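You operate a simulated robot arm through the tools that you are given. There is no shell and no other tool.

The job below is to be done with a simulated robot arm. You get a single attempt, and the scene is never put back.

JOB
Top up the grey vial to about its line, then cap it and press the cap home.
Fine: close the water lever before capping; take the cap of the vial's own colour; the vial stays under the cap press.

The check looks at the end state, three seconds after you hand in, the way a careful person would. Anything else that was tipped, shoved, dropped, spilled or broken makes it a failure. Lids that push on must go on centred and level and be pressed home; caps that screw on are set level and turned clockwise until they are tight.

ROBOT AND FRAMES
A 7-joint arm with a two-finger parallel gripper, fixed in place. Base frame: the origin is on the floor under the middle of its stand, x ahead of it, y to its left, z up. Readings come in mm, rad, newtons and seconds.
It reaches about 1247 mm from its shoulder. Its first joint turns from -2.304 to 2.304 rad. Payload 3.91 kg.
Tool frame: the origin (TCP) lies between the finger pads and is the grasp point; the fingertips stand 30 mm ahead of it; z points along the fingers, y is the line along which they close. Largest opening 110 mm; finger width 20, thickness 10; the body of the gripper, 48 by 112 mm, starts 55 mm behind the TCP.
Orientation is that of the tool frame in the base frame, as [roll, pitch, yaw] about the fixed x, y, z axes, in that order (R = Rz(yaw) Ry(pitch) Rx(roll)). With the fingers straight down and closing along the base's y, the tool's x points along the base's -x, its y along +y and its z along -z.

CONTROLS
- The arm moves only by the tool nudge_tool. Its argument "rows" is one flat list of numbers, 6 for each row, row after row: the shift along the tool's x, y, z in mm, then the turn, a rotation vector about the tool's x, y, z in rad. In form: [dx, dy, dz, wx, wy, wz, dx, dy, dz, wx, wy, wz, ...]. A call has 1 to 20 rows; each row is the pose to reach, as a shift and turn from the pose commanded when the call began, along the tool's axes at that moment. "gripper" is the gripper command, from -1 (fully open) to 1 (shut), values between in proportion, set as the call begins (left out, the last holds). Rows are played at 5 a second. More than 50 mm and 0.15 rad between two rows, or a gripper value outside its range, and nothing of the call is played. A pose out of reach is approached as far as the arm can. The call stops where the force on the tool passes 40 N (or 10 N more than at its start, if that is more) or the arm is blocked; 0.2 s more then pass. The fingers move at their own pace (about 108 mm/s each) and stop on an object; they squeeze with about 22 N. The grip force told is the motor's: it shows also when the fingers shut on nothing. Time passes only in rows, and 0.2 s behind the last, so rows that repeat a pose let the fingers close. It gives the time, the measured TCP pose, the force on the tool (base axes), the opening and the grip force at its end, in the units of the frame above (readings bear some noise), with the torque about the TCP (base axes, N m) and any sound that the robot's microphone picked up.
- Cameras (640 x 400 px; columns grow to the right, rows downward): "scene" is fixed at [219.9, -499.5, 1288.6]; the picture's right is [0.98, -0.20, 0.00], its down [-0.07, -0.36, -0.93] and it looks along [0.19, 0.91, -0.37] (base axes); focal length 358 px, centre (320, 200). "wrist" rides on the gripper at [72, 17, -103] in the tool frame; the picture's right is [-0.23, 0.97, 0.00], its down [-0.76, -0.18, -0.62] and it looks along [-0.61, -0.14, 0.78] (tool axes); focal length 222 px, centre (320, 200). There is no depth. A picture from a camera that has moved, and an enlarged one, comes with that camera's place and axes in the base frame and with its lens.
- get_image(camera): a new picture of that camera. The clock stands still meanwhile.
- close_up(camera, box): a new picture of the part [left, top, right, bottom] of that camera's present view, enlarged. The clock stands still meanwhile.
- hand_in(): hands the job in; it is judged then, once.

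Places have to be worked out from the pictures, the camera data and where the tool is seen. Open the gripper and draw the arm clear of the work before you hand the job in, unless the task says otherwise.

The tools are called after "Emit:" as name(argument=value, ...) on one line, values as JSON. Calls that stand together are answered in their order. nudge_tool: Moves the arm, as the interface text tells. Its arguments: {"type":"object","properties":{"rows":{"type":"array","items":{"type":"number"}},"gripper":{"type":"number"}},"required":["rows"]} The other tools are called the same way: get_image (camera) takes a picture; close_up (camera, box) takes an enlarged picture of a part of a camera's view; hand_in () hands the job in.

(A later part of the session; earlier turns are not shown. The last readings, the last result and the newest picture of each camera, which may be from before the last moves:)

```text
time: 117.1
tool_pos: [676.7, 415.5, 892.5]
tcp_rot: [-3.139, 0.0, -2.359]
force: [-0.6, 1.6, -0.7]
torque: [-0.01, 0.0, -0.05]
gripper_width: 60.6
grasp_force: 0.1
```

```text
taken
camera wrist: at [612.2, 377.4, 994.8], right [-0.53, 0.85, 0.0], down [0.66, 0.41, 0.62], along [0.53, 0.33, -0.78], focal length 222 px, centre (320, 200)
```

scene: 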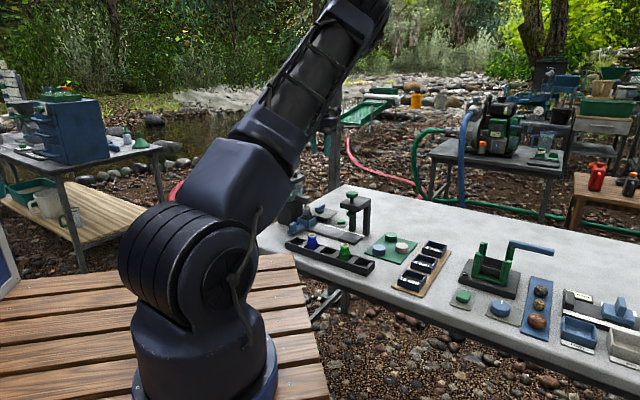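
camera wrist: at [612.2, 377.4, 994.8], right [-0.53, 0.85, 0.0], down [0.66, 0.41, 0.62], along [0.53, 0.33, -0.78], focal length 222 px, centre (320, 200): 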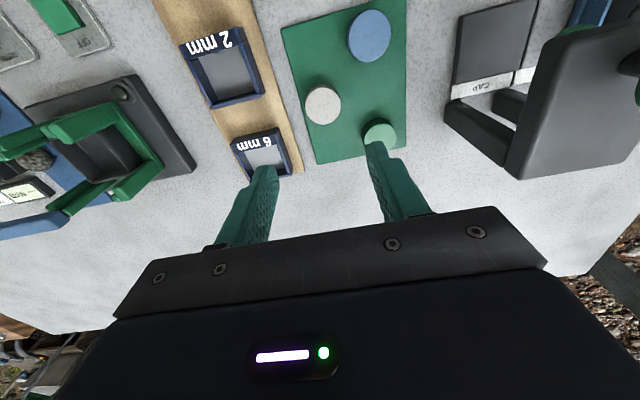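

The grey (speckled white) cap is at (323, 104), with the blue and green ones clear of it. I zoom in to get its exact place and size.

Emit:
close_up(camera="wrist", box=[270, 50, 410, 160])

Emit:
close_up(camera="scene", box=[370, 225, 430, 270])

```text
3.64 times, centred on (340, 105) of wrist
camera zoom: at [612.2, 377.4, 994.8], right [-0.53, 0.85, 0.0], down [0.66, 0.41, 0.62], along [0.53, 0.33, -0.78], focal length 808 px, centre (247, 546)
```

zoom: 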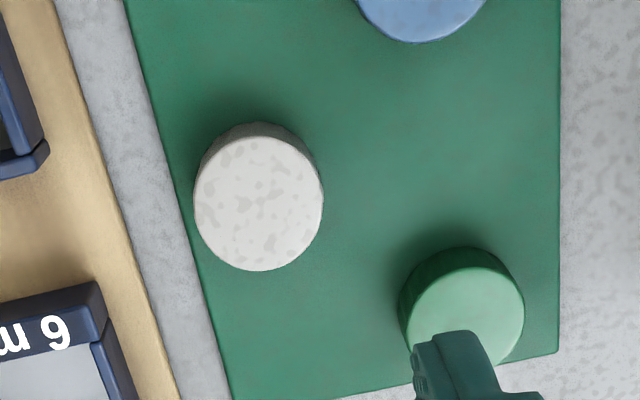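

```text
8.89 times, centred on (400, 248) of scene
camera zoom: at [219.9, -499.5, 1288.6], right [0.98, -0.2, 0.0], down [-0.07, -0.36, -0.93], along [0.19, 0.91, -0.37], focal length 3178 px, centre (-391, -222)
```

zoom: 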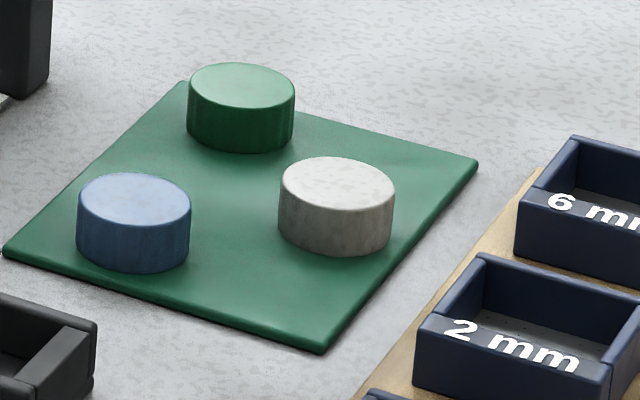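

The cap top is about 36 mm across, centred near (u 179, v 771). I shift over it and descend partway for a finer look.

Emit:
nudge_tool(rows=[1.1, 5.4, 30, 0, 0, 0, 1.1, 5.4, 60, 0, 0, 0, 1.1, 5.4, 90, 0, 0, 0, 1.1, 5.4, 90, 0, 0, 0])

Emit:
get_image(camera="wrist")

Emit:
close_up(camera="scene", box=[360, 210, 430, 270])

```text
time: 118.1
tool_pos: [669.3, 420.6, 803.9]
tcp_rot: [-3.141, 0.0, -2.361]
force: [-0.7, -0.1, -0.7]
torque: [0.04, 0.02, 0.0]
gripper_width: 60.5
grasp_force: 0.1
```

```text
taken
camera wrist: at [606.3, 380.9, 905.5], right [-0.53, 0.85, 0.0], down [0.66, 0.41, 0.62], along [0.53, 0.33, -0.78], focal length 222 px, centre (320, 200)
```

wrist: 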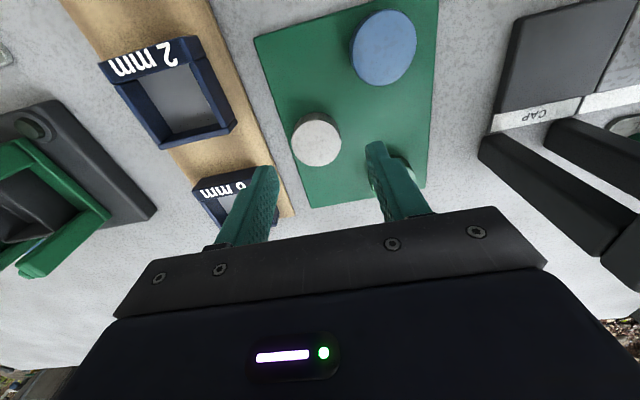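

```text
6.67 times, centred on (395, 240) of scene
camera zoom: at [219.9, -499.5, 1288.6], right [0.98, -0.2, 0.0], down [-0.07, -0.36, -0.93], along [0.19, 0.91, -0.37], focal length 2384 px, centre (-180, -67)
```

zoom: 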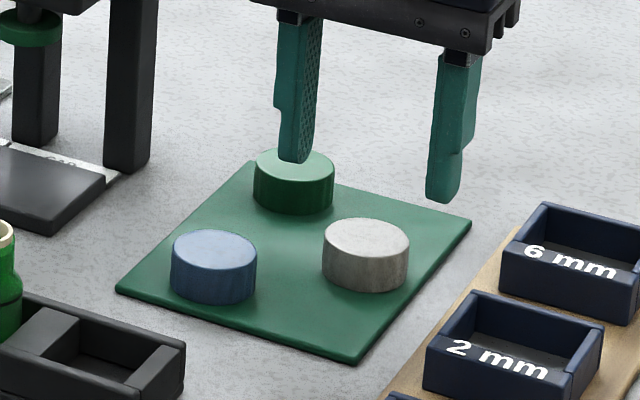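

I zoom in on the cap from this nearer pose.

Emit:
close_up(camera="wrist", box=[260, 90, 400, 200])

```text
3.64 times, centred on (330, 145) of wrist
camera zoom: at [606.3, 380.9, 905.5], right [-0.53, 0.85, 0.0], down [0.66, 0.41, 0.62], along [0.53, 0.33, -0.78], focal length 808 px, centre (284, 400)
```

zoom: 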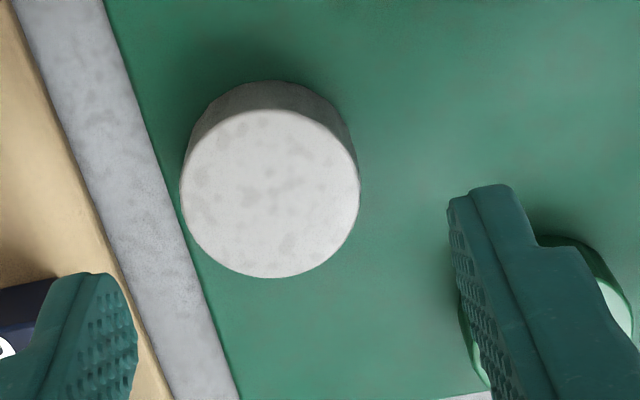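

The cap is 40 mm across and about 16 mm tall, centred near (u 180.6, v 772.5), and the 60 mm opening clears the neighbours. I centre and descend so that the tips reach z ≈ 721.

Emit:
nudge_tool(rows=[-1.9, -4.8, 15, 0, 0, 0, -1.9, -4.8, 35, 0, 0, 0, -1.9, -4.8, 52.5, 0, 0, 0, -1.9, -4.8, 52.5, 0, 0, 0])

Emit:
close_up(camera="wrist", box=[220, 90, 420, 220])

Emit:
close_up(camera="scene", box=[370, 215, 430, 265])

```text
time: 119.0
tool_pos: [675.2, 418.8, 755.5]
tcp_rot: [-3.141, 0.0, -2.36]
force: [-5.7, -6.4, 13.4]
torque: [0.21, 0.49, 0.23]
gripper_width: 60.6
grasp_force: 0.1
stopped in row 4: the force on the tool passed its limit at 93 N (the readings are from after the stop); the commanded pose is now the measured one
```

```text
3.08 times, centred on (320, 155) of wrist
camera zoom: at [611.8, 379.6, 857.3], right [-0.53, 0.85, 0.0], down [0.67, 0.41, 0.62], along [0.53, 0.33, -0.78], focal length 684 px, centre (320, 338)
```

zoom: 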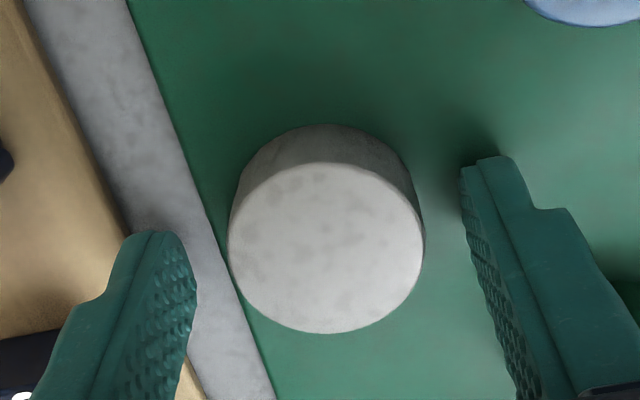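

```text
8.00 times, centred on (400, 240) of scene
camera zoom: at [219.9, -499.5, 1288.6], right [0.98, -0.2, 0.0], down [-0.07, -0.36, -0.93], along [0.19, 0.91, -0.37], focal length 2860 px, centre (-320, -120)
```

zoom: 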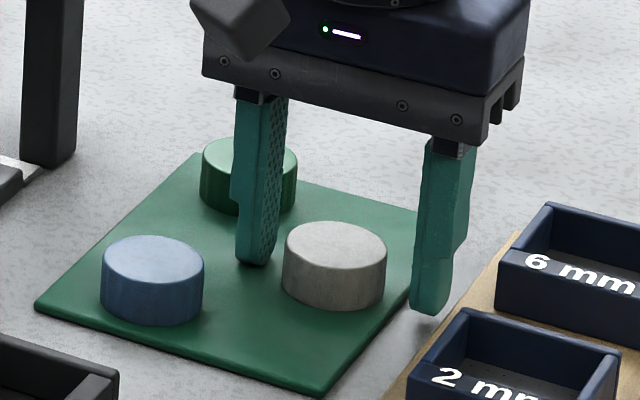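

The fingertips met the mat: its top is about z ≈ 725, higher than I thought, so the cap spans roughly 725–740. I raise 4 mm, re-centre by (−1.8 u, −3.8 v), and check that nothing moved.

Emit:
nudge_tool(rows=[0, 0, -4, 0, 0, 0, 3.8, 1.8, -4, 0, 0, 0, 3.8, 1.8, -4, 0, 0, 0])

Emit:
close_up(camera="wrist", box=[220, 90, 420, 220])

Emit:
close_up(camera="scene", box=[360, 210, 440, 270])

```text
time: 119.8
tool_pos: [670.8, 416.6, 757.5]
tcp_rot: [-3.139, 0.0, -2.359]
force: [0.1, -0.1, 0.9]
torque: [-0.01, 0.02, -0.02]
gripper_width: 60.7
grasp_force: 0.0
```

```text
3.08 times, centred on (320, 155) of wrist
camera zoom: at [607.9, 378.4, 860.2], right [-0.53, 0.85, 0.0], down [0.67, 0.41, 0.62], along [0.53, 0.33, -0.78], focal length 684 px, centre (320, 338)
```

zoom: 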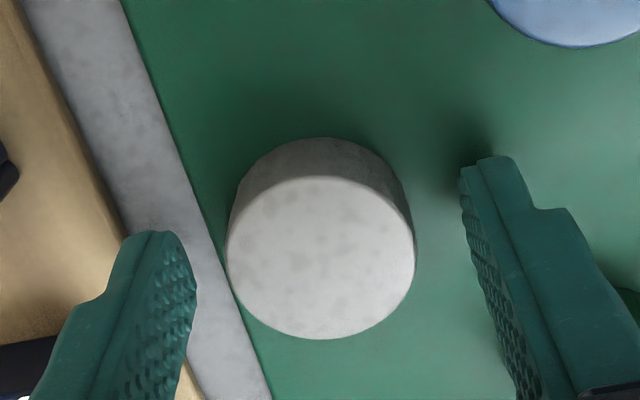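

```text
6.67 times, centred on (400, 240) of scene
camera zoom: at [219.9, -499.5, 1288.6], right [0.98, -0.2, 0.0], down [-0.07, -0.36, -0.93], along [0.19, 0.91, -0.37], focal length 2384 px, centre (-213, -67)
```

zoom: 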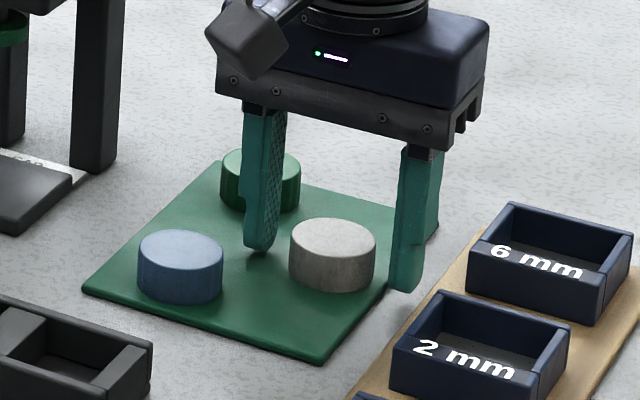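

Everything is undisturbed and the cap is centred between the fingers. I close on it.

Emit:
nudge_tool(rows=[-1, 0, 0, 0, 0, 0, -1, 0, 0, 0, 0, 0, -1, 0, 0, 0, 0, 0, -1, 0, 0, 0, 0, 0], gripper=1)

Emit:
close_up(camera="wrist", box=[220, 90, 420, 220])

```text
time: 120.8
tool_pos: [672.6, 417.8, 757.1]
tcp_rot: [-3.141, -0.001, -2.359]
force: [-2.5, -1.1, 4.0]
torque: [0.03, 0.18, 0.03]
gripper_width: 38.6
grasp_force: 22.1
```

```text
3.08 times, centred on (320, 155) of wrist
camera zoom: at [608.6, 379.0, 860.0], right [-0.53, 0.85, 0.0], down [0.67, 0.41, 0.62], along [0.53, 0.33, -0.78], focal length 684 px, centre (320, 338)
```

zoom: 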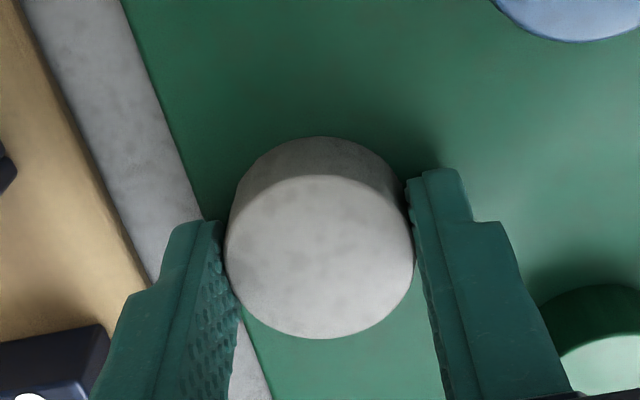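

The cap is held at 38.6 mm. I lift it straight up to z ≈ 970, high enough to pass over the press knob, and check the grasp.

Emit:
nudge_tool(rows=[0, 0, -15, 0, 0, 0, 0, 0, -40, 0, 0, 0, 0, 0, -80, 0, 0, 0, 0, 0, -120, 0, 0, 0, 0, 0, -165, 0, 0, 0, 0, 0, -213, 0, 0, 0, 0, 0, -213, 0, 0, 0])

Emit:
close_up(camera="wrist", box=[220, 90, 420, 220])

Emit:
get_image(camera="scene")

```text
time: 122.4
tool_pos: [669.3, 418.3, 973.5]
tcp_rot: [-3.138, -0.002, -2.36]
force: [0.7, -0.1, -0.7]
torque: [0.0, 0.01, 0.0]
gripper_width: 38.8
grasp_force: 22.0
```

```text
3.08 times, centred on (320, 155) of wrist
camera zoom: at [606.3, 378.9, 1076.5], right [-0.53, 0.85, 0.0], down [0.67, 0.41, 0.62], along [0.53, 0.33, -0.78], focal length 684 px, centre (320, 338)
```

zoom: 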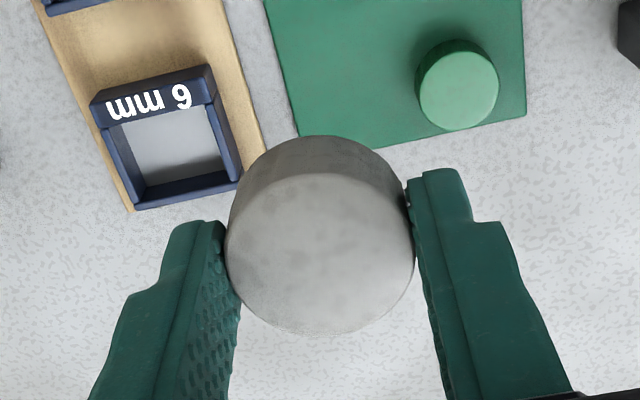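

```text
taken
```

scene: 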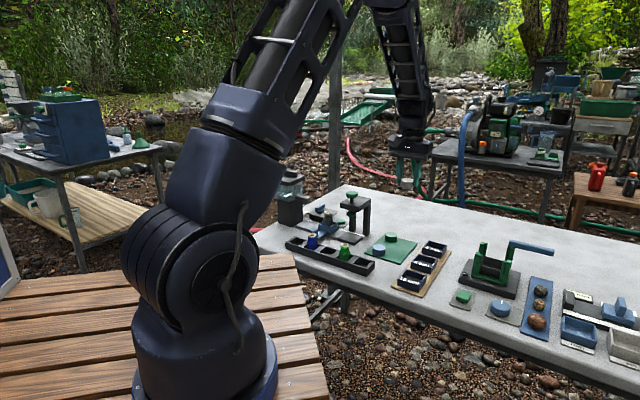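

The cap is held level and centred on the TCP. I carry it over to above the vial, keeping z ≈ 973 to pass the press knob.

Emit:
nudge_tool(rows=[2, 30, 0, 0, 0, 0, 4, 70, 0, 0, 0, 0, 7, 110, 0, 0, 0, 0, 9, 150, 0, 0, 0, 0, 11, 190, 0, 0, 0, 0, 13, 230, 0, 0, 0, 0, 15, 262.7, 0, 0, 0, 0, 15, 262.7, 0, 0, 0, 0])

Emit:
get_image(camera="wrist")

Emit:
close_up(camera="scene", box=[275, 140, 395, 240])

```text
time: 124.2
tool_pos: [475.5, 593.3, 971.9]
tcp_rot: [-3.14, -0.001, -2.361]
force: [0.3, 0.3, -0.4]
torque: [-0.01, 0.01, -0.03]
gripper_width: 38.8
grasp_force: 21.8
```

```text
taken
camera wrist: at [410.9, 555.3, 1073.8], right [-0.53, 0.85, 0.0], down [0.67, 0.41, 0.62], along [0.53, 0.33, -0.78], focal length 222 px, centre (320, 200)
```

wrist: 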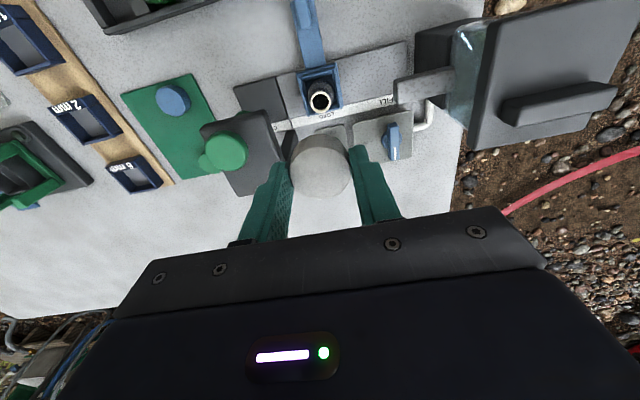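

```text
4.00 times, centred on (335, 190) of scene
camera zoom: at [219.9, -499.5, 1288.6], right [0.98, -0.2, 0.0], down [-0.07, -0.36, -0.93], along [0.19, 0.91, -0.37], focal length 1430 px, centre (260, 240)
```

zoom: 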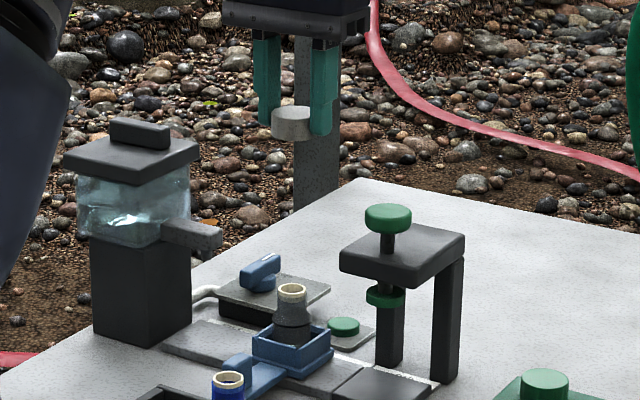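

The vial mouth shows clearly above the cap in the picture. I zoom in for the rim centre, to compute the alignment.

Emit:
close_up(camera="wrist", box=[280, 60, 360, 130])

Emit:
close_up(camera="scene", box=[315, 165, 345, 225])

```text
5.71 times, centred on (320, 95) of wrist
camera zoom: at [410.9, 555.3, 1073.8], right [-0.53, 0.85, 0.0], down [0.67, 0.41, 0.62], along [0.53, 0.33, -0.78], focal length 1269 px, centre (320, 800)
```

zoom: 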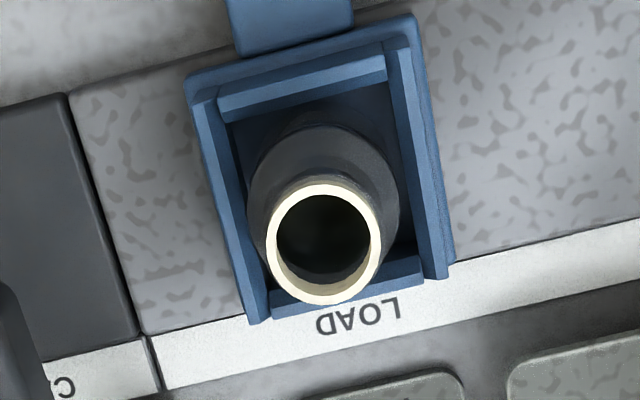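

```text
6.67 times, centred on (330, 195) of scene
camera zoom: at [219.9, -499.5, 1288.6], right [0.98, -0.2, 0.0], down [-0.07, -0.36, -0.93], along [0.19, 0.91, -0.37], focal length 2384 px, centre (253, 233)
```

zoom: 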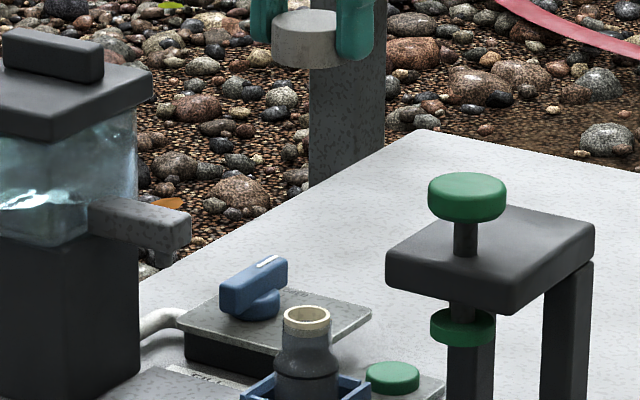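

Rim centre is at (u −85.5, v 754.7), so I'm about 2 mm off. I correct and descend until the cap hovers about 20 mm above the rim.

Emit:
nudge_tool(rows=[0.9, 2.1, 30, 0, 0, 0, 0.9, 2.1, 60, 0, 0, 0, 0.9, 2.1, 90, 0, 0, 0, 0.9, 2.1, 115, 0, 0, 0, 0.9, 2.1, 122, 0, 0, 0, 0.9, 2.1, 122, 0, 0, 0])

Emit:
get_image(camera="wrist")

Emit:
close_up(camera="scene", box=[310, 185, 350, 225])

```text
time: 125.6
tool_pos: [474.7, 595.1, 848.0]
tcp_rot: [-3.14, -0.001, -2.359]
force: [0.7, -0.1, 0.1]
torque: [0.01, -0.01, 0.0]
gripper_width: 38.6
grasp_force: 22.4
```

```text
taken
camera wrist: at [410.8, 556.1, 951.1], right [-0.53, 0.85, 0.0], down [0.66, 0.41, 0.62], along [0.53, 0.33, -0.78], focal length 222 px, centre (320, 200)
```

wrist: 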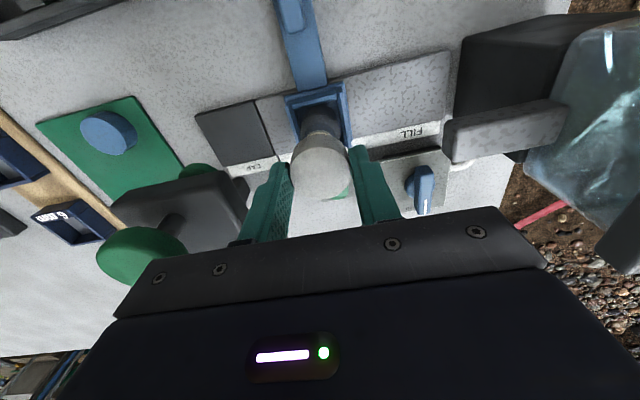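

```text
10.00 times, centred on (330, 205) of scene
camera zoom: at [219.9, -499.5, 1288.6], right [0.98, -0.2, 0.0], down [-0.07, -0.36, -0.93], along [0.19, 0.91, -0.37], focal length 3576 px, centre (220, 150)
```

zoom: 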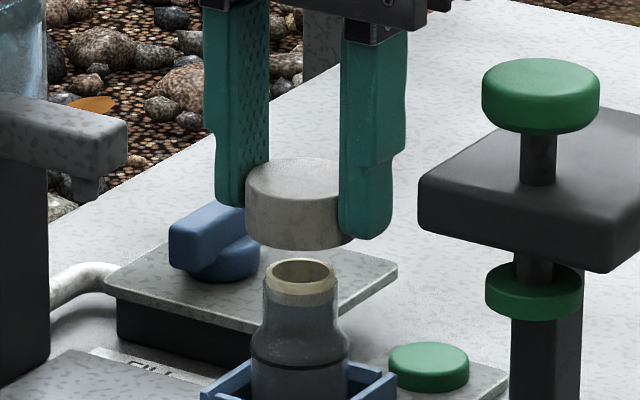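

The cap hovers about 18 mm above the rim, about 1.8 mm too far in v. I correct and lower 13 mm.

Emit:
nudge_tool(rows=[1.8, 0.4, 0, 0, 0, 0, 1.8, 0.4, 6, 0, 0, 0, 1.8, 0.4, 13, 0, 0, 0, 1.8, 0.4, 13, 0, 0, 0])

Emit:
close_up(camera="scene", box=[316, 195, 346, 221])

Emit:
close_up(camera="wrist", box=[260, 70, 380, 210])

```text
time: 126.6
tool_pos: [472.2, 593.0, 835.7]
tcp_rot: [-3.141, -0.002, -2.361]
force: [-0.3, -0.3, 0.0]
torque: [0.02, 0.02, -0.01]
gripper_width: 38.7
grasp_force: 22.1
```

```text
15.38 times, centred on (331, 208) of scene
camera zoom: at [219.9, -499.5, 1288.6], right [0.98, -0.2, 0.0], down [-0.07, -0.36, -0.93], along [0.19, 0.91, -0.37], focal length 5501 px, centre (151, 77)
```

zoom: 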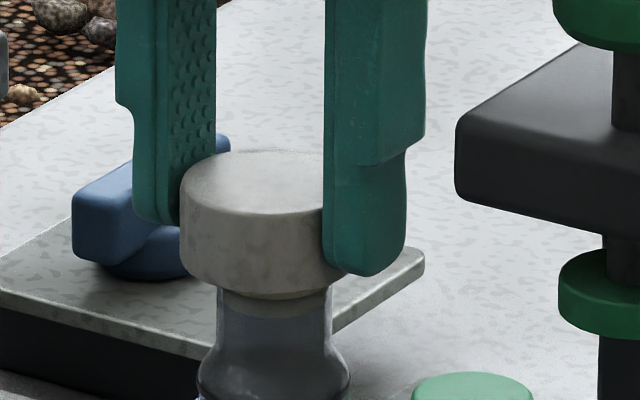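

```text
2.86 times, centred on (320, 140) of wrist
camera zoom: at [408.2, 554.2, 937.7], right [-0.53, 0.85, 0.0], down [0.67, 0.41, 0.62], along [0.53, 0.33, -0.78], focal length 635 px, centre (320, 371)
```

zoom: 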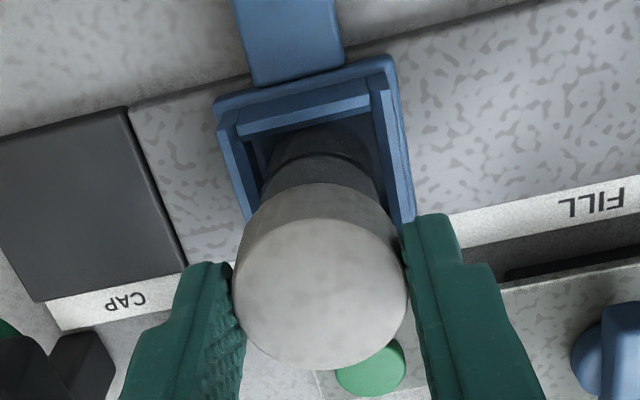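

From both pictures the cap is about 1.4 mm off along the scene's right. I nudge +0.6 u, +1.3 v and check again before contact.

Emit:
nudge_tool(rows=[-1.3, -0.6, 0, 0, 0, 0, -1.3, -0.6, 0, 0, 0, 0, -1.3, -0.6, 0, 0, 0, 0])

Emit:
close_up(camera="scene", box=[316, 195, 346, 221])

Emit:
close_up(camera="wrist", box=[260, 70, 380, 210])

```text
time: 127.4
tool_pos: [473.6, 594.5, 835.9]
tcp_rot: [-3.138, -0.001, -2.359]
force: [0.4, 0.2, -0.2]
torque: [0.03, -0.02, -0.01]
gripper_width: 39.0
grasp_force: 22.4
```

```text
15.38 times, centred on (331, 208) of scene
camera zoom: at [219.9, -499.5, 1288.6], right [0.98, -0.2, 0.0], down [-0.07, -0.36, -0.93], along [0.19, 0.91, -0.37], focal length 5501 px, centre (151, 77)
```

zoom: 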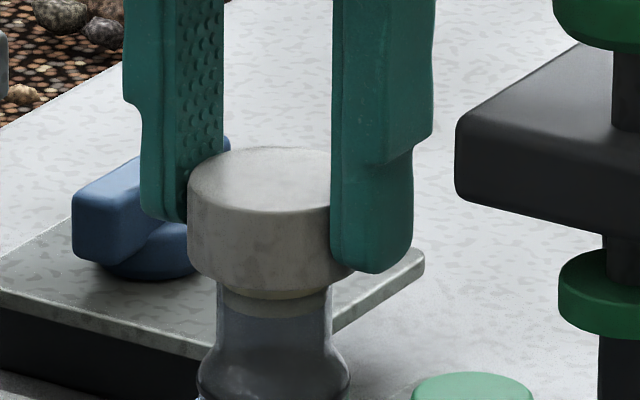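

```text
2.86 times, centred on (320, 140) of wrist
camera zoom: at [410.1, 555.0, 937.8], right [-0.53, 0.85, 0.0], down [0.67, 0.41, 0.62], along [0.53, 0.33, -0.78], focal length 635 px, centre (320, 371)
```

zoom: 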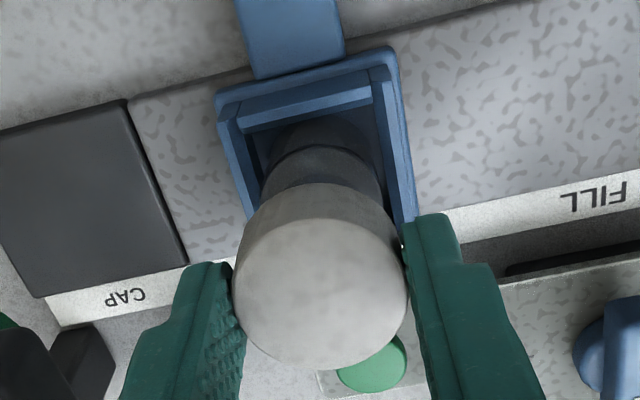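

The cap and vial neck are now centred (275 against 275 px) and u/v match. I lower in small steps, watching for contact.

Emit:
nudge_tool(rows=[0, 0, 1.5, 0, 0, 0, 0, 0, 3, 0, 0, 0, 0, 0, 4.5, 0, 0, 0, 0, 0, 4.5, 0, 0, 0])

Emit:
close_up(camera="scene", box=[316, 195, 346, 221])

```text
time: 128.4
tool_pos: [473.6, 593.6, 830.1]
tcp_rot: [-3.139, 0.0, -2.361]
force: [-0.5, 0.3, -0.5]
torque: [-0.01, -0.02, -0.03]
gripper_width: 38.5
grasp_force: 22.4
```

```text
15.38 times, centred on (331, 208) of scene
camera zoom: at [219.9, -499.5, 1288.6], right [0.98, -0.2, 0.0], down [-0.07, -0.36, -0.93], along [0.19, 0.91, -0.37], focal length 5501 px, centre (151, 77)
```

zoom: 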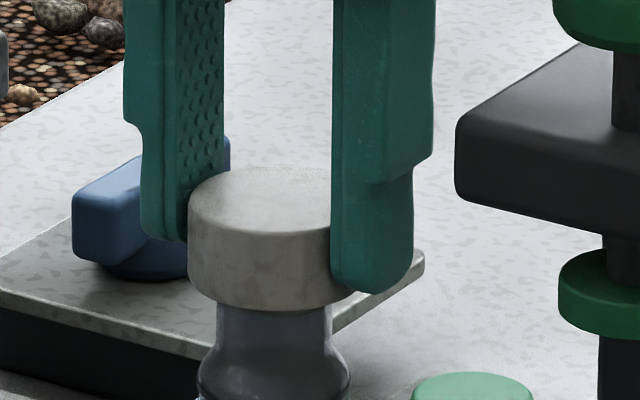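

Still no contact force; the cap skirt is reaching the rim. I continue 3 mm.

Emit:
nudge_tool(rows=[0, 0, 1, 0, 0, 0, 0, 0, 2, 0, 0, 0, 0, 0, 3, 0, 0, 0, 0, 0, 3, 0, 0, 0])

Emit:
close_up(camera="scene", box=[316, 195, 346, 221])

```text
time: 129.4
tool_pos: [475.5, 594.1, 828.1]
tcp_rot: [-3.141, -0.002, -2.361]
force: [-0.8, 0.4, -0.2]
torque: [-0.01, 0.01, 0.01]
gripper_width: 38.5
grasp_force: 21.8
```

```text
15.38 times, centred on (331, 208) of scene
camera zoom: at [219.9, -499.5, 1288.6], right [0.98, -0.2, 0.0], down [-0.07, -0.36, -0.93], along [0.19, 0.91, -0.37], focal length 5501 px, centre (151, 77)
```

zoom: 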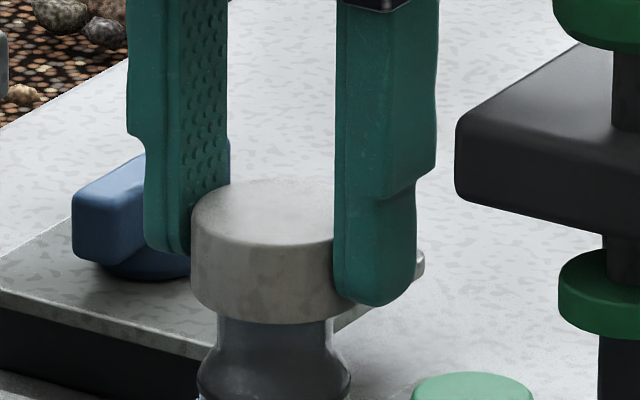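

The skirt is passing over the neck freely, but the cap has drifted about 0.8 mm in +u. I correct that and lower another 3 mm.

Emit:
nudge_tool(rows=[0.3, 1, 0, 0, 0, 0, 0.3, 1, 1.5, 0, 0, 0, 0.3, 1, 3, 0, 0, 0, 0.3, 1, 3, 0, 0, 0])

Emit:
close_up(camera="scene", box=[316, 195, 346, 221])

```text
time: 130.4
tool_pos: [472.9, 594.4, 825.9]
tcp_rot: [-3.141, 0.0, -2.36]
force: [0.8, 0.2, -0.6]
torque: [-0.03, -0.01, -0.02]
gripper_width: 38.5
grasp_force: 22.8
```

```text
15.38 times, centred on (331, 208) of scene
camera zoom: at [219.9, -499.5, 1288.6], right [0.98, -0.2, 0.0], down [-0.07, -0.36, -0.93], along [0.19, 0.91, -0.37], focal length 5501 px, centre (151, 77)
```

zoom: 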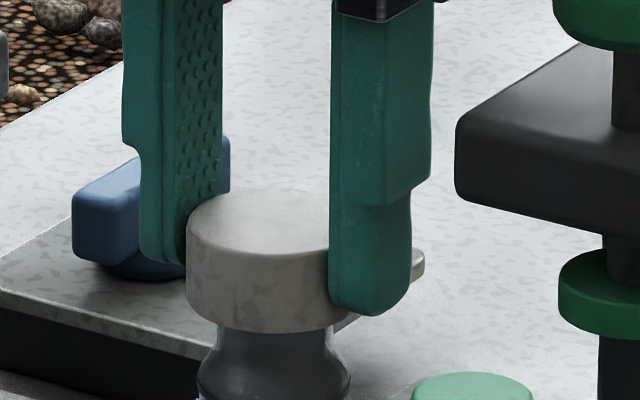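

Centred again with no contact yet. I lower another 3 mm.

Emit:
nudge_tool(rows=[0, 0, 1, 0, 0, 0, 0, 0, 2, 0, 0, 0, 0, 0, 3, 0, 0, 0, 0, 0, 3, 0, 0, 0])

Emit:
close_up(camera="scene", box=[316, 195, 346, 221])

```text
time: 131.4
tool_pos: [473.6, 595.2, 822.8]
tcp_rot: [-3.139, 0.0, -2.36]
force: [-0.1, 0.5, -0.4]
torque: [-0.02, 0.05, -0.03]
gripper_width: 38.5
grasp_force: 21.5
```

```text
15.38 times, centred on (331, 208) of scene
camera zoom: at [219.9, -499.5, 1288.6], right [0.98, -0.2, 0.0], down [-0.07, -0.36, -0.93], along [0.19, 0.91, -0.37], focal length 5501 px, centre (151, 77)
```

zoom: 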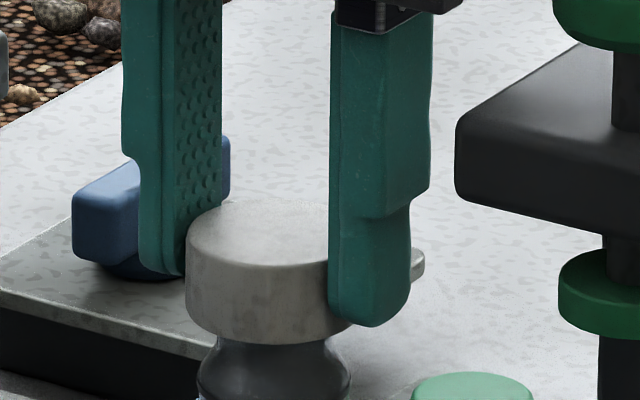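

No contact yet; the skirt is about 7 mm below the rim. I keep creeping down 2 mm.

Emit:
nudge_tool(rows=[0, 0, 1, 0, 0, 0, 0, 0, 2, 0, 0, 0, 0, 0, 2, 0, 0, 0])

Emit:
close_up(camera="scene", box=[316, 195, 346, 221])

```text
time: 132.2
tool_pos: [473.0, 594.7, 819.7]
tcp_rot: [-3.14, 0.002, -2.36]
force: [-0.3, 0.5, 0.7]
torque: [0.0, 0.0, 0.0]
gripper_width: 38.7
grasp_force: 22.6
```

```text
15.38 times, centred on (331, 208) of scene
camera zoom: at [219.9, -499.5, 1288.6], right [0.98, -0.2, 0.0], down [-0.07, -0.36, -0.93], along [0.19, 0.91, -0.37], focal length 5501 px, centre (151, 77)
```

zoom: 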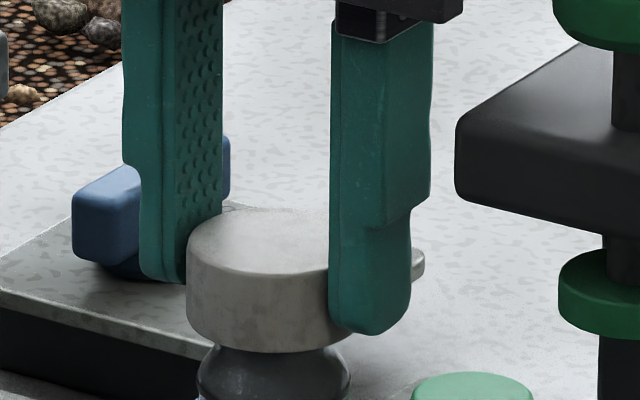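

Still free. I continue down 2 mm.

Emit:
nudge_tool(rows=[0, 0, 1, 0, 0, 0, 0, 0, 2, 0, 0, 0, 0, 0, 2, 0, 0, 0])

Emit:
close_up(camera="scene", box=[316, 195, 346, 221])

```text
time: 133.0
tool_pos: [473.5, 593.9, 817.2]
tcp_rot: [-3.14, -0.001, -2.358]
force: [0.1, 0.2, -0.2]
torque: [0.02, 0.01, -0.01]
gripper_width: 38.8
grasp_force: 21.9
```

```text
15.38 times, centred on (331, 208) of scene
camera zoom: at [219.9, -499.5, 1288.6], right [0.98, -0.2, 0.0], down [-0.07, -0.36, -0.93], along [0.19, 0.91, -0.37], focal length 5501 px, centre (151, 77)
```

zoom: 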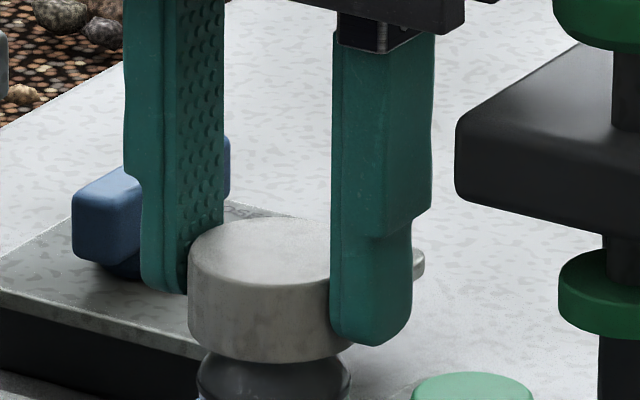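

The cap top must be near the rim now. I go on in 1 mm steps.

Emit:
nudge_tool(rows=[0, 0, 1, 0, 0, 0, 0, 0, 1, 0, 0, 0])

Emit:
nudge_tool(rows=[0, 0, 1, 0, 0, 0, 0, 0, 1, 0, 0, 0])

Emit:
close_up(camera="scene", box=[316, 195, 346, 221])

```text
time: 133.6
tool_pos: [474.2, 594.2, 817.1]
tcp_rot: [-3.139, 0.001, -2.36]
force: [0.1, 0.7, 0.3]
torque: [-0.01, 0.01, -0.03]
gripper_width: 38.7
grasp_force: 22.2
```

```text
time: 134.2
tool_pos: [473.8, 594.3, 816.3]
tcp_rot: [-3.141, 0.0, -2.359]
force: [0.6, -0.4, 0.4]
torque: [-0.01, 0.0, -0.02]
gripper_width: 38.5
grasp_force: 21.8
```

```text
15.38 times, centred on (331, 208) of scene
camera zoom: at [219.9, -499.5, 1288.6], right [0.98, -0.2, 0.0], down [-0.07, -0.36, -0.93], along [0.19, 0.91, -0.37], focal length 5501 px, centre (151, 77)
```

zoom: 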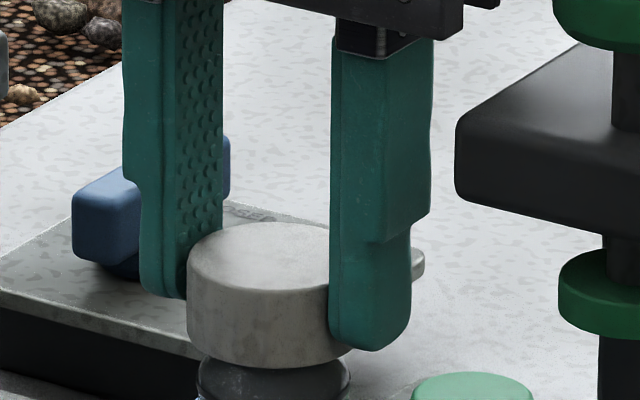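

Still no resistance; the cap top is near z ≈ 800. I continue 1 mm at a time.

Emit:
nudge_tool(rows=[0, 0, 1, 0, 0, 0, 0, 0, 1, 0, 0, 0])

Emit:
nudge_tool(rows=[0, 0, 1, 0, 0, 0, 0, 0, 1, 0, 0, 0])

Emit:
close_up(camera="scene", box=[316, 195, 346, 221])

```text
time: 134.8
tool_pos: [472.6, 594.5, 814.9]
tcp_rot: [-3.142, 0.0, -2.36]
force: [-0.2, 0.5, 0.1]
torque: [0.0, 0.01, 0.02]
gripper_width: 38.3
grasp_force: 22.1
```

```text
time: 135.4
tool_pos: [472.5, 594.0, 813.8]
tcp_rot: [-3.139, 0.002, -2.359]
force: [-0.2, 0.4, 4.2]
torque: [0.05, -0.01, -0.01]
gripper_width: 38.5
grasp_force: 21.5
heard: snap
```

```text
15.38 times, centred on (331, 208) of scene
camera zoom: at [219.9, -499.5, 1288.6], right [0.98, -0.2, 0.0], down [-0.07, -0.36, -0.93], along [0.19, 0.91, -0.37], focal length 5501 px, centre (151, 77)
```

zoom: 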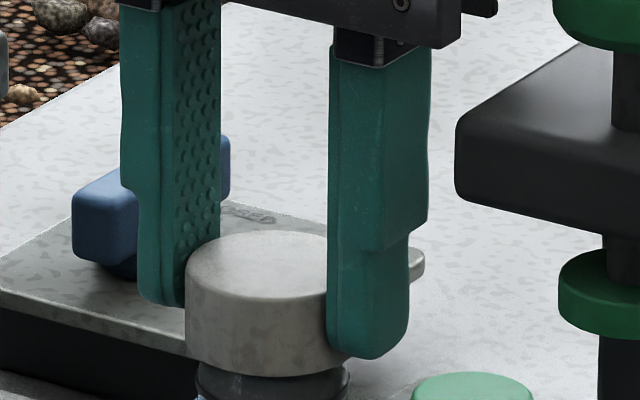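

A snap was heard with about 4 N contact: the cap has caught on the vial. I release and lift away to inspect.

Emit:
nudge_tool(rows=[0, 0, 0, 0, 0, 0, 0, 0, 0, 0, 0, 0, 0, 0, -20, 0, 0, 0, 0, 0, -50, 0, 0, 0, 0, 0, -90, 0, 0, 0, 0, 0, -130, 0, 0, 0, 0, 0, -130, 0, 0, 0], gripper=-0.1)

Emit:
close_up(camera="scene", box=[316, 195, 356, 225])

Emit:
get_image(camera="wrist")

```text
time: 137.0
tool_pos: [475.1, 594.0, 945.1]
tcp_rot: [-3.139, -0.003, -2.359]
force: [-0.1, 0.5, -0.2]
torque: [0.0, 0.03, 0.0]
gripper_width: 60.3
grasp_force: 0.1
```

```text
13.33 times, centred on (336, 210) of scene
camera zoom: at [219.9, -499.5, 1288.6], right [0.98, -0.2, 0.0], down [-0.07, -0.36, -0.93], along [0.19, 0.91, -0.37], focal length 4768 px, centre (107, 67)
```

zoom: 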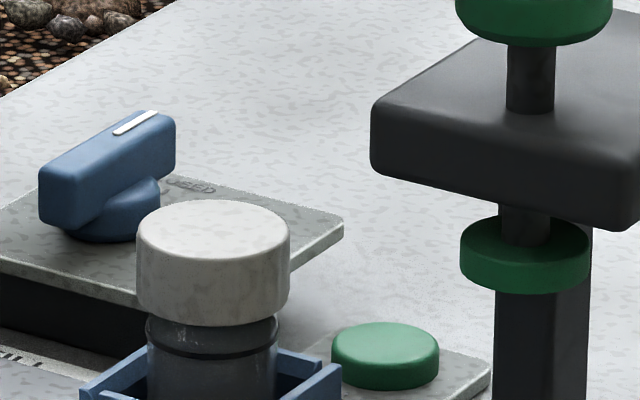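

```text
taken
camera wrist: at [411.0, 554.5, 1047.5], right [-0.53, 0.85, 0.0], down [0.67, 0.41, 0.62], along [0.53, 0.33, -0.78], focal length 222 px, centre (320, 200)
```

wrist: 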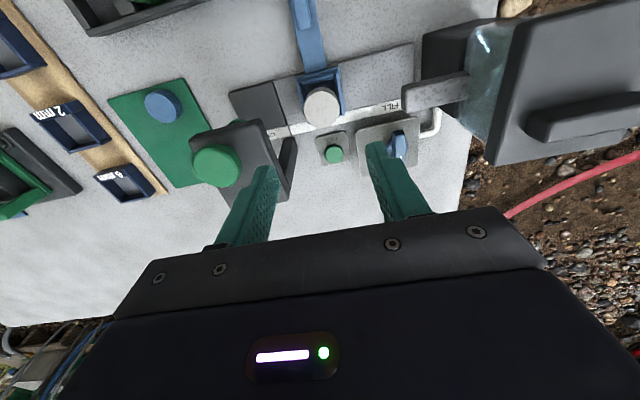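

The cap is on level and centred (213 against 212 px), and its top (about z 794) clears the press disc (about z 807) by over 10 mm. I go back to the carriage handle at LOAD.

Emit:
nudge_tool(rows=[30, 0.6, 0, 0, 0, 0, 60, 1.2, 0, 0, 0, 0, 84.8, 1.7, 10, 0, 0, 0, 84.8, 1.7, 50, 0, 0, 0, 84.8, 1.7, 95, 0, 0, 0, 84.8, 1.7, 135, 0, 0, 0, 84.8, 1.7, 160, 0, 0, 0, 84.8, 1.7, 160, 0, 0, 0], gripper=0.2)

Emit:
close_up(camera="wrist", box=[220, 100, 420, 230])

```text
time: 138.8
tool_pos: [410.7, 535.8, 786.0]
tcp_rot: [-3.138, -0.002, -2.359]
force: [-0.7, 0.1, 0.2]
torque: [0.01, 0.01, 0.02]
gripper_width: 44.2
grasp_force: 0.2
```

```text
3.08 times, centred on (320, 165) of wrist
camera zoom: at [347.6, 497.8, 887.7], right [-0.53, 0.85, 0.0], down [0.66, 0.41, 0.62], along [0.53, 0.33, -0.78], focal length 684 px, centre (320, 308)
```

zoom: 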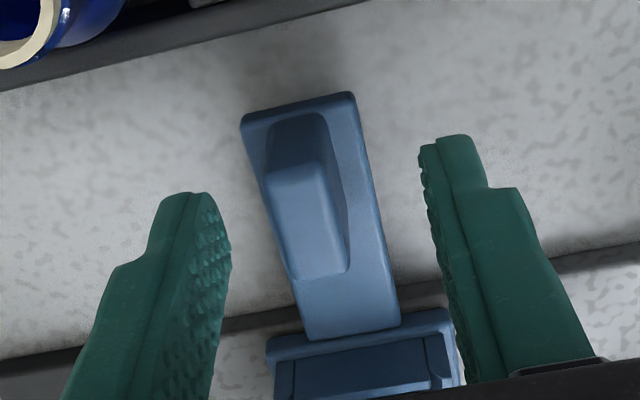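

The block sits slightly toward +u. I shift 2.5 mm, lower to z ≈ 774 and close.

Emit:
nudge_tool(rows=[0, -2.5, 6, 0, 0, 0, 0, -2.5, 12, 0, 0, 0, 0, -2.5, 12, 0, 0, 0])

Emit:
nudge_tool(rows=[0, 0, 0, 0, 0, 0, 0, 0, 0, 0, 0, 0, 0, 0, 0, 0, 0, 0], gripper=1)

```text
time: 139.6
tool_pos: [414.5, 533.9, 773.1]
tcp_rot: [-3.141, -0.002, -2.36]
force: [0.3, 0.3, 0.0]
torque: [0.0, 0.0, 0.02]
gripper_width: 44.1
grasp_force: 0.1
```

```text
time: 140.4
tool_pos: [412.2, 534.9, 773.1]
tcp_rot: [-3.14, 0.001, -2.359]
force: [0.3, 0.2, -2.5]
torque: [0.13, 0.01, 0.16]
gripper_width: 13.4
grasp_force: 45.1
```

Gripped with little load. I slide toward CAP slowly, 20 mm at first.

Emit:
nudge_tool(rows=[0, -3, 0, 0, 0, 0, 0, -7, 0, 0, 0, 0, 0, -11, 0, 0, 0, 0, 0, -15, 0, 0, 0, 0, 0, -20, 0, 0, 0, 0, 0, -20, 0, 0, 0, 0])

Emit:
close_up(camera="scene", box=[300, 190, 380, 250])

```text
time: 141.8
tool_pos: [428.1, 519.5, 774.0]
tcp_rot: [-3.141, -0.001, -2.36]
force: [-3.9, -5.3, 8.3]
torque: [-0.29, 0.37, 0.11]
gripper_width: 13.4
grasp_force: 44.4
```

```text
6.67 times, centred on (340, 220) of scene
camera zoom: at [219.9, -499.5, 1288.6], right [0.98, -0.2, 0.0], down [-0.07, -0.36, -0.93], along [0.19, 0.91, -0.37], focal length 2384 px, centre (187, 67)
```

zoom: 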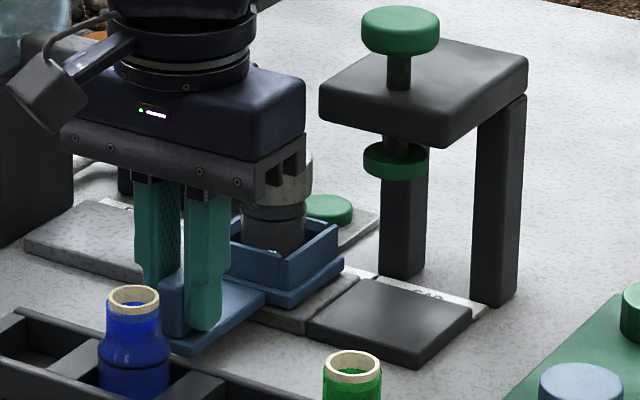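

Moving smoothly and the cap is steady. Another 22 mm.

Emit:
nudge_tool(rows=[0.2, 0, -0.4, 0, 0, 0, 0.3, -5, -0.4, 0, 0, 0, 0.3, -10, -0.4, 0, 0, 0, 0.3, -16, -0.4, 0, 0, 0, 0.3, -22, -0.4, 0, 0, 0, 0.3, -22, -0.4, 0, 0, 0])

Emit:
close_up(camera="scene", box=[300, 190, 380, 250])

```text
time: 143.2
tool_pos: [444.1, 505.6, 773.8]
tcp_rot: [3.141, 0.002, -2.36]
force: [5.6, 5.2, 17.5]
torque: [-0.11, 0.21, 0.13]
gripper_width: 13.4
grasp_force: 45.1
```

```text
6.67 times, centred on (340, 220) of scene
camera zoom: at [219.9, -499.5, 1288.6], right [0.98, -0.2, 0.0], down [-0.07, -0.36, -0.93], along [0.19, 0.91, -0.37], focal length 2384 px, centre (187, 67)
```

zoom: 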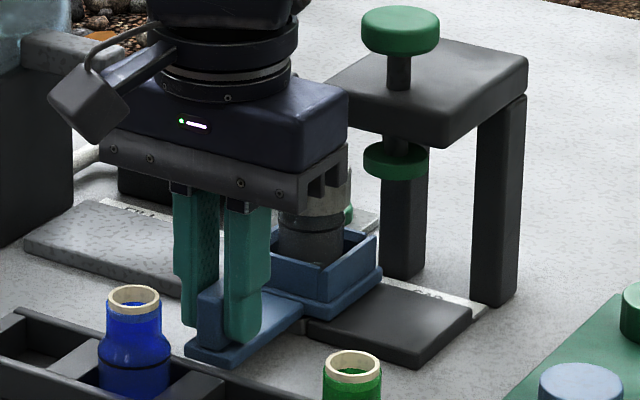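

Halfway. I relieve z by 1 mm and continue 24 mm.

Emit:
nudge_tool(rows=[-0.2, 0, -0.8, 0, 0, 0, -0.2, -6, -0.8, 0, 0, 0, -0.2, -12, -0.8, 0, 0, 0, -0.2, -18, -0.8, 0, 0, 0, -0.2, -24, -0.8, 0, 0, 0, -0.2, -24, -0.8, 0, 0, 0])

Emit:
close_up(camera="scene", box=[310, 190, 390, 250])

```text
time: 144.6
tool_pos: [460.9, 487.7, 773.2]
tcp_rot: [-3.14, 0.0, -2.36]
force: [15.9, 14.7, -12.9]
torque: [0.63, -0.47, 0.14]
gripper_width: 13.5
grasp_force: 44.5
```

```text
6.67 times, centred on (350, 220) of scene
camera zoom: at [219.9, -499.5, 1288.6], right [0.98, -0.2, 0.0], down [-0.07, -0.36, -0.93], along [0.19, 0.91, -0.37], focal length 2384 px, centre (120, 67)
```

zoom: 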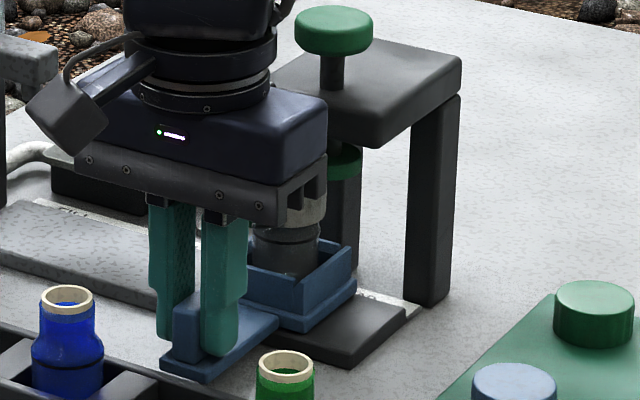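

About 23 mm remain. I continue 18 mm with relief.

Emit:
nudge_tool(rows=[-0.6, 0, 0.5, 0, 0, 0, -0.7, -5, 0.5, 0, 0, 0, -0.7, -10, 0.5, 0, 0, 0, -0.7, -14, 0.5, 0, 0, 0, -0.7, -18, 0.5, 0, 0, 0, -0.7, -18, 0.5, 0, 0, 0])

Emit:
get_image(camera="wrist")

Emit:
close_up(camera="scene", box=[310, 190, 390, 250])

```text
time: 146.0
tool_pos: [472.5, 475.2, 774.1]
tcp_rot: [-3.141, -0.001, -2.361]
force: [4.3, 1.4, 9.3]
torque: [-0.2, 0.24, 0.18]
gripper_width: 13.4
grasp_force: 45.3
```

```text
taken
camera wrist: at [409.6, 436.4, 875.7], right [-0.53, 0.85, 0.0], down [0.67, 0.41, 0.62], along [0.53, 0.33, -0.78], focal length 222 px, centre (320, 200)
```

wrist: 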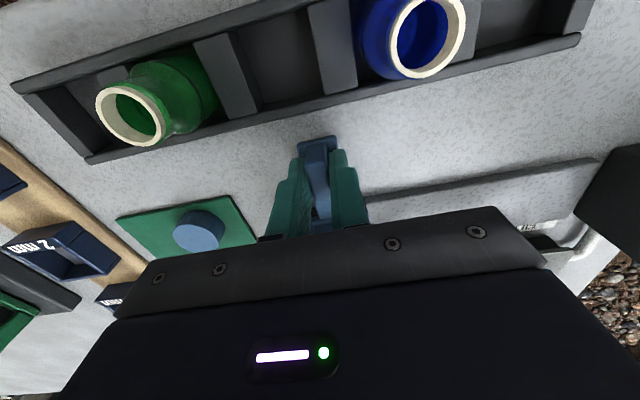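

```text
6.67 times, centred on (350, 220) of scene
camera zoom: at [219.9, -499.5, 1288.6], right [0.98, -0.2, 0.0], down [-0.07, -0.36, -0.93], along [0.19, 0.91, -0.37], focal length 2384 px, centre (120, 67)
```

zoom: 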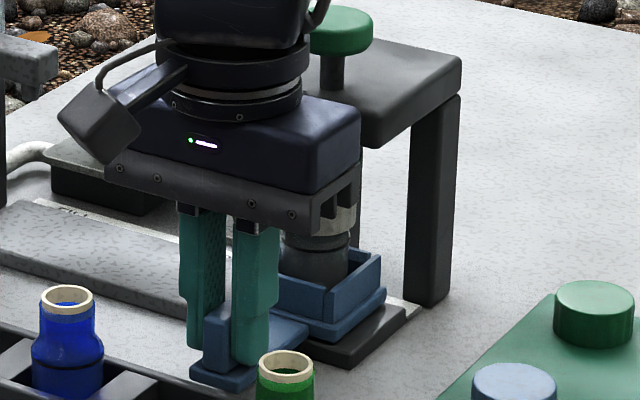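

u ≈ −2 now; the CAP station should be near u ≈ +4. I move the last 6 mm, then release and check the tick.

Emit:
nudge_tool(rows=[0, -2, -0.4, 0, 0, 0, 0, -4, -0.4, 0, 0, 0, 0, -6, -0.4, 0, 0, 0, 0, -6, -0.4, 0, 0, 0])

Emit:
nudge_tool(rows=[0, 0, 0, 0, 0, 0, 0, 0, 0, 0, 0, 0, 0, 0, -30, 0, 0, 0, 0, 0, -75, 0, 0, 0, 20, 0, -120, 0, 0, 0, 50, 0, -160, 0, 0, 0, 80, 0, -200, 0, 0, 0, 80, 0, -200, 0, 0, 0], gripper=0.2)

Emit:
get_image(camera="wrist")

Emit:
close_up(camera="scene", box=[325, 180, 395, 250])

```text
time: 147.0
tool_pos: [477.2, 471.0, 774.1]
tcp_rot: [-3.14, -0.001, -2.359]
force: [4.3, 6.4, -11.1]
torque: [0.39, -0.22, 0.13]
gripper_width: 13.3
grasp_force: 45.3
```

```text
time: 148.8
tool_pos: [418.7, 414.1, 973.0]
tcp_rot: [-3.14, -0.003, -2.359]
force: [-0.2, 0.1, -0.2]
torque: [-0.02, 0.02, 0.02]
gripper_width: 44.0
grasp_force: 0.0
```

```text
taken
camera wrist: at [355.5, 376.1, 1075.5], right [-0.53, 0.85, 0.0], down [0.67, 0.41, 0.62], along [0.53, 0.33, -0.78], focal length 222 px, centre (320, 200)
```

wrist: 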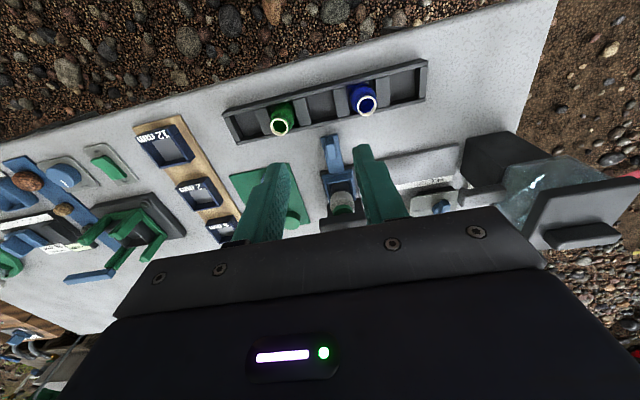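

```text
5.71 times, centred on (360, 215) of scene
camera zoom: at [219.9, -499.5, 1288.6], right [0.98, -0.2, 0.0], down [-0.07, -0.36, -0.93], along [0.19, 0.91, -0.37], focal length 2043 px, centre (91, 114)
```

zoom: 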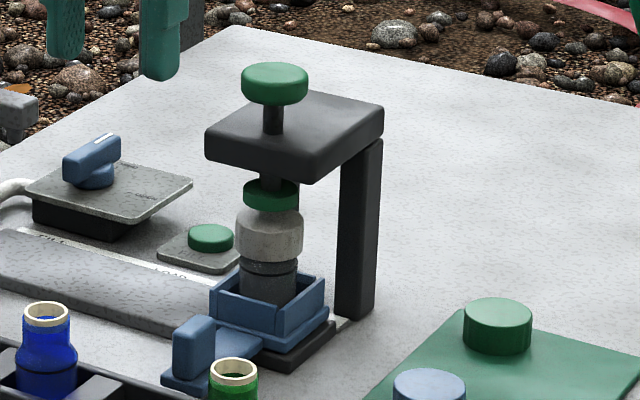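

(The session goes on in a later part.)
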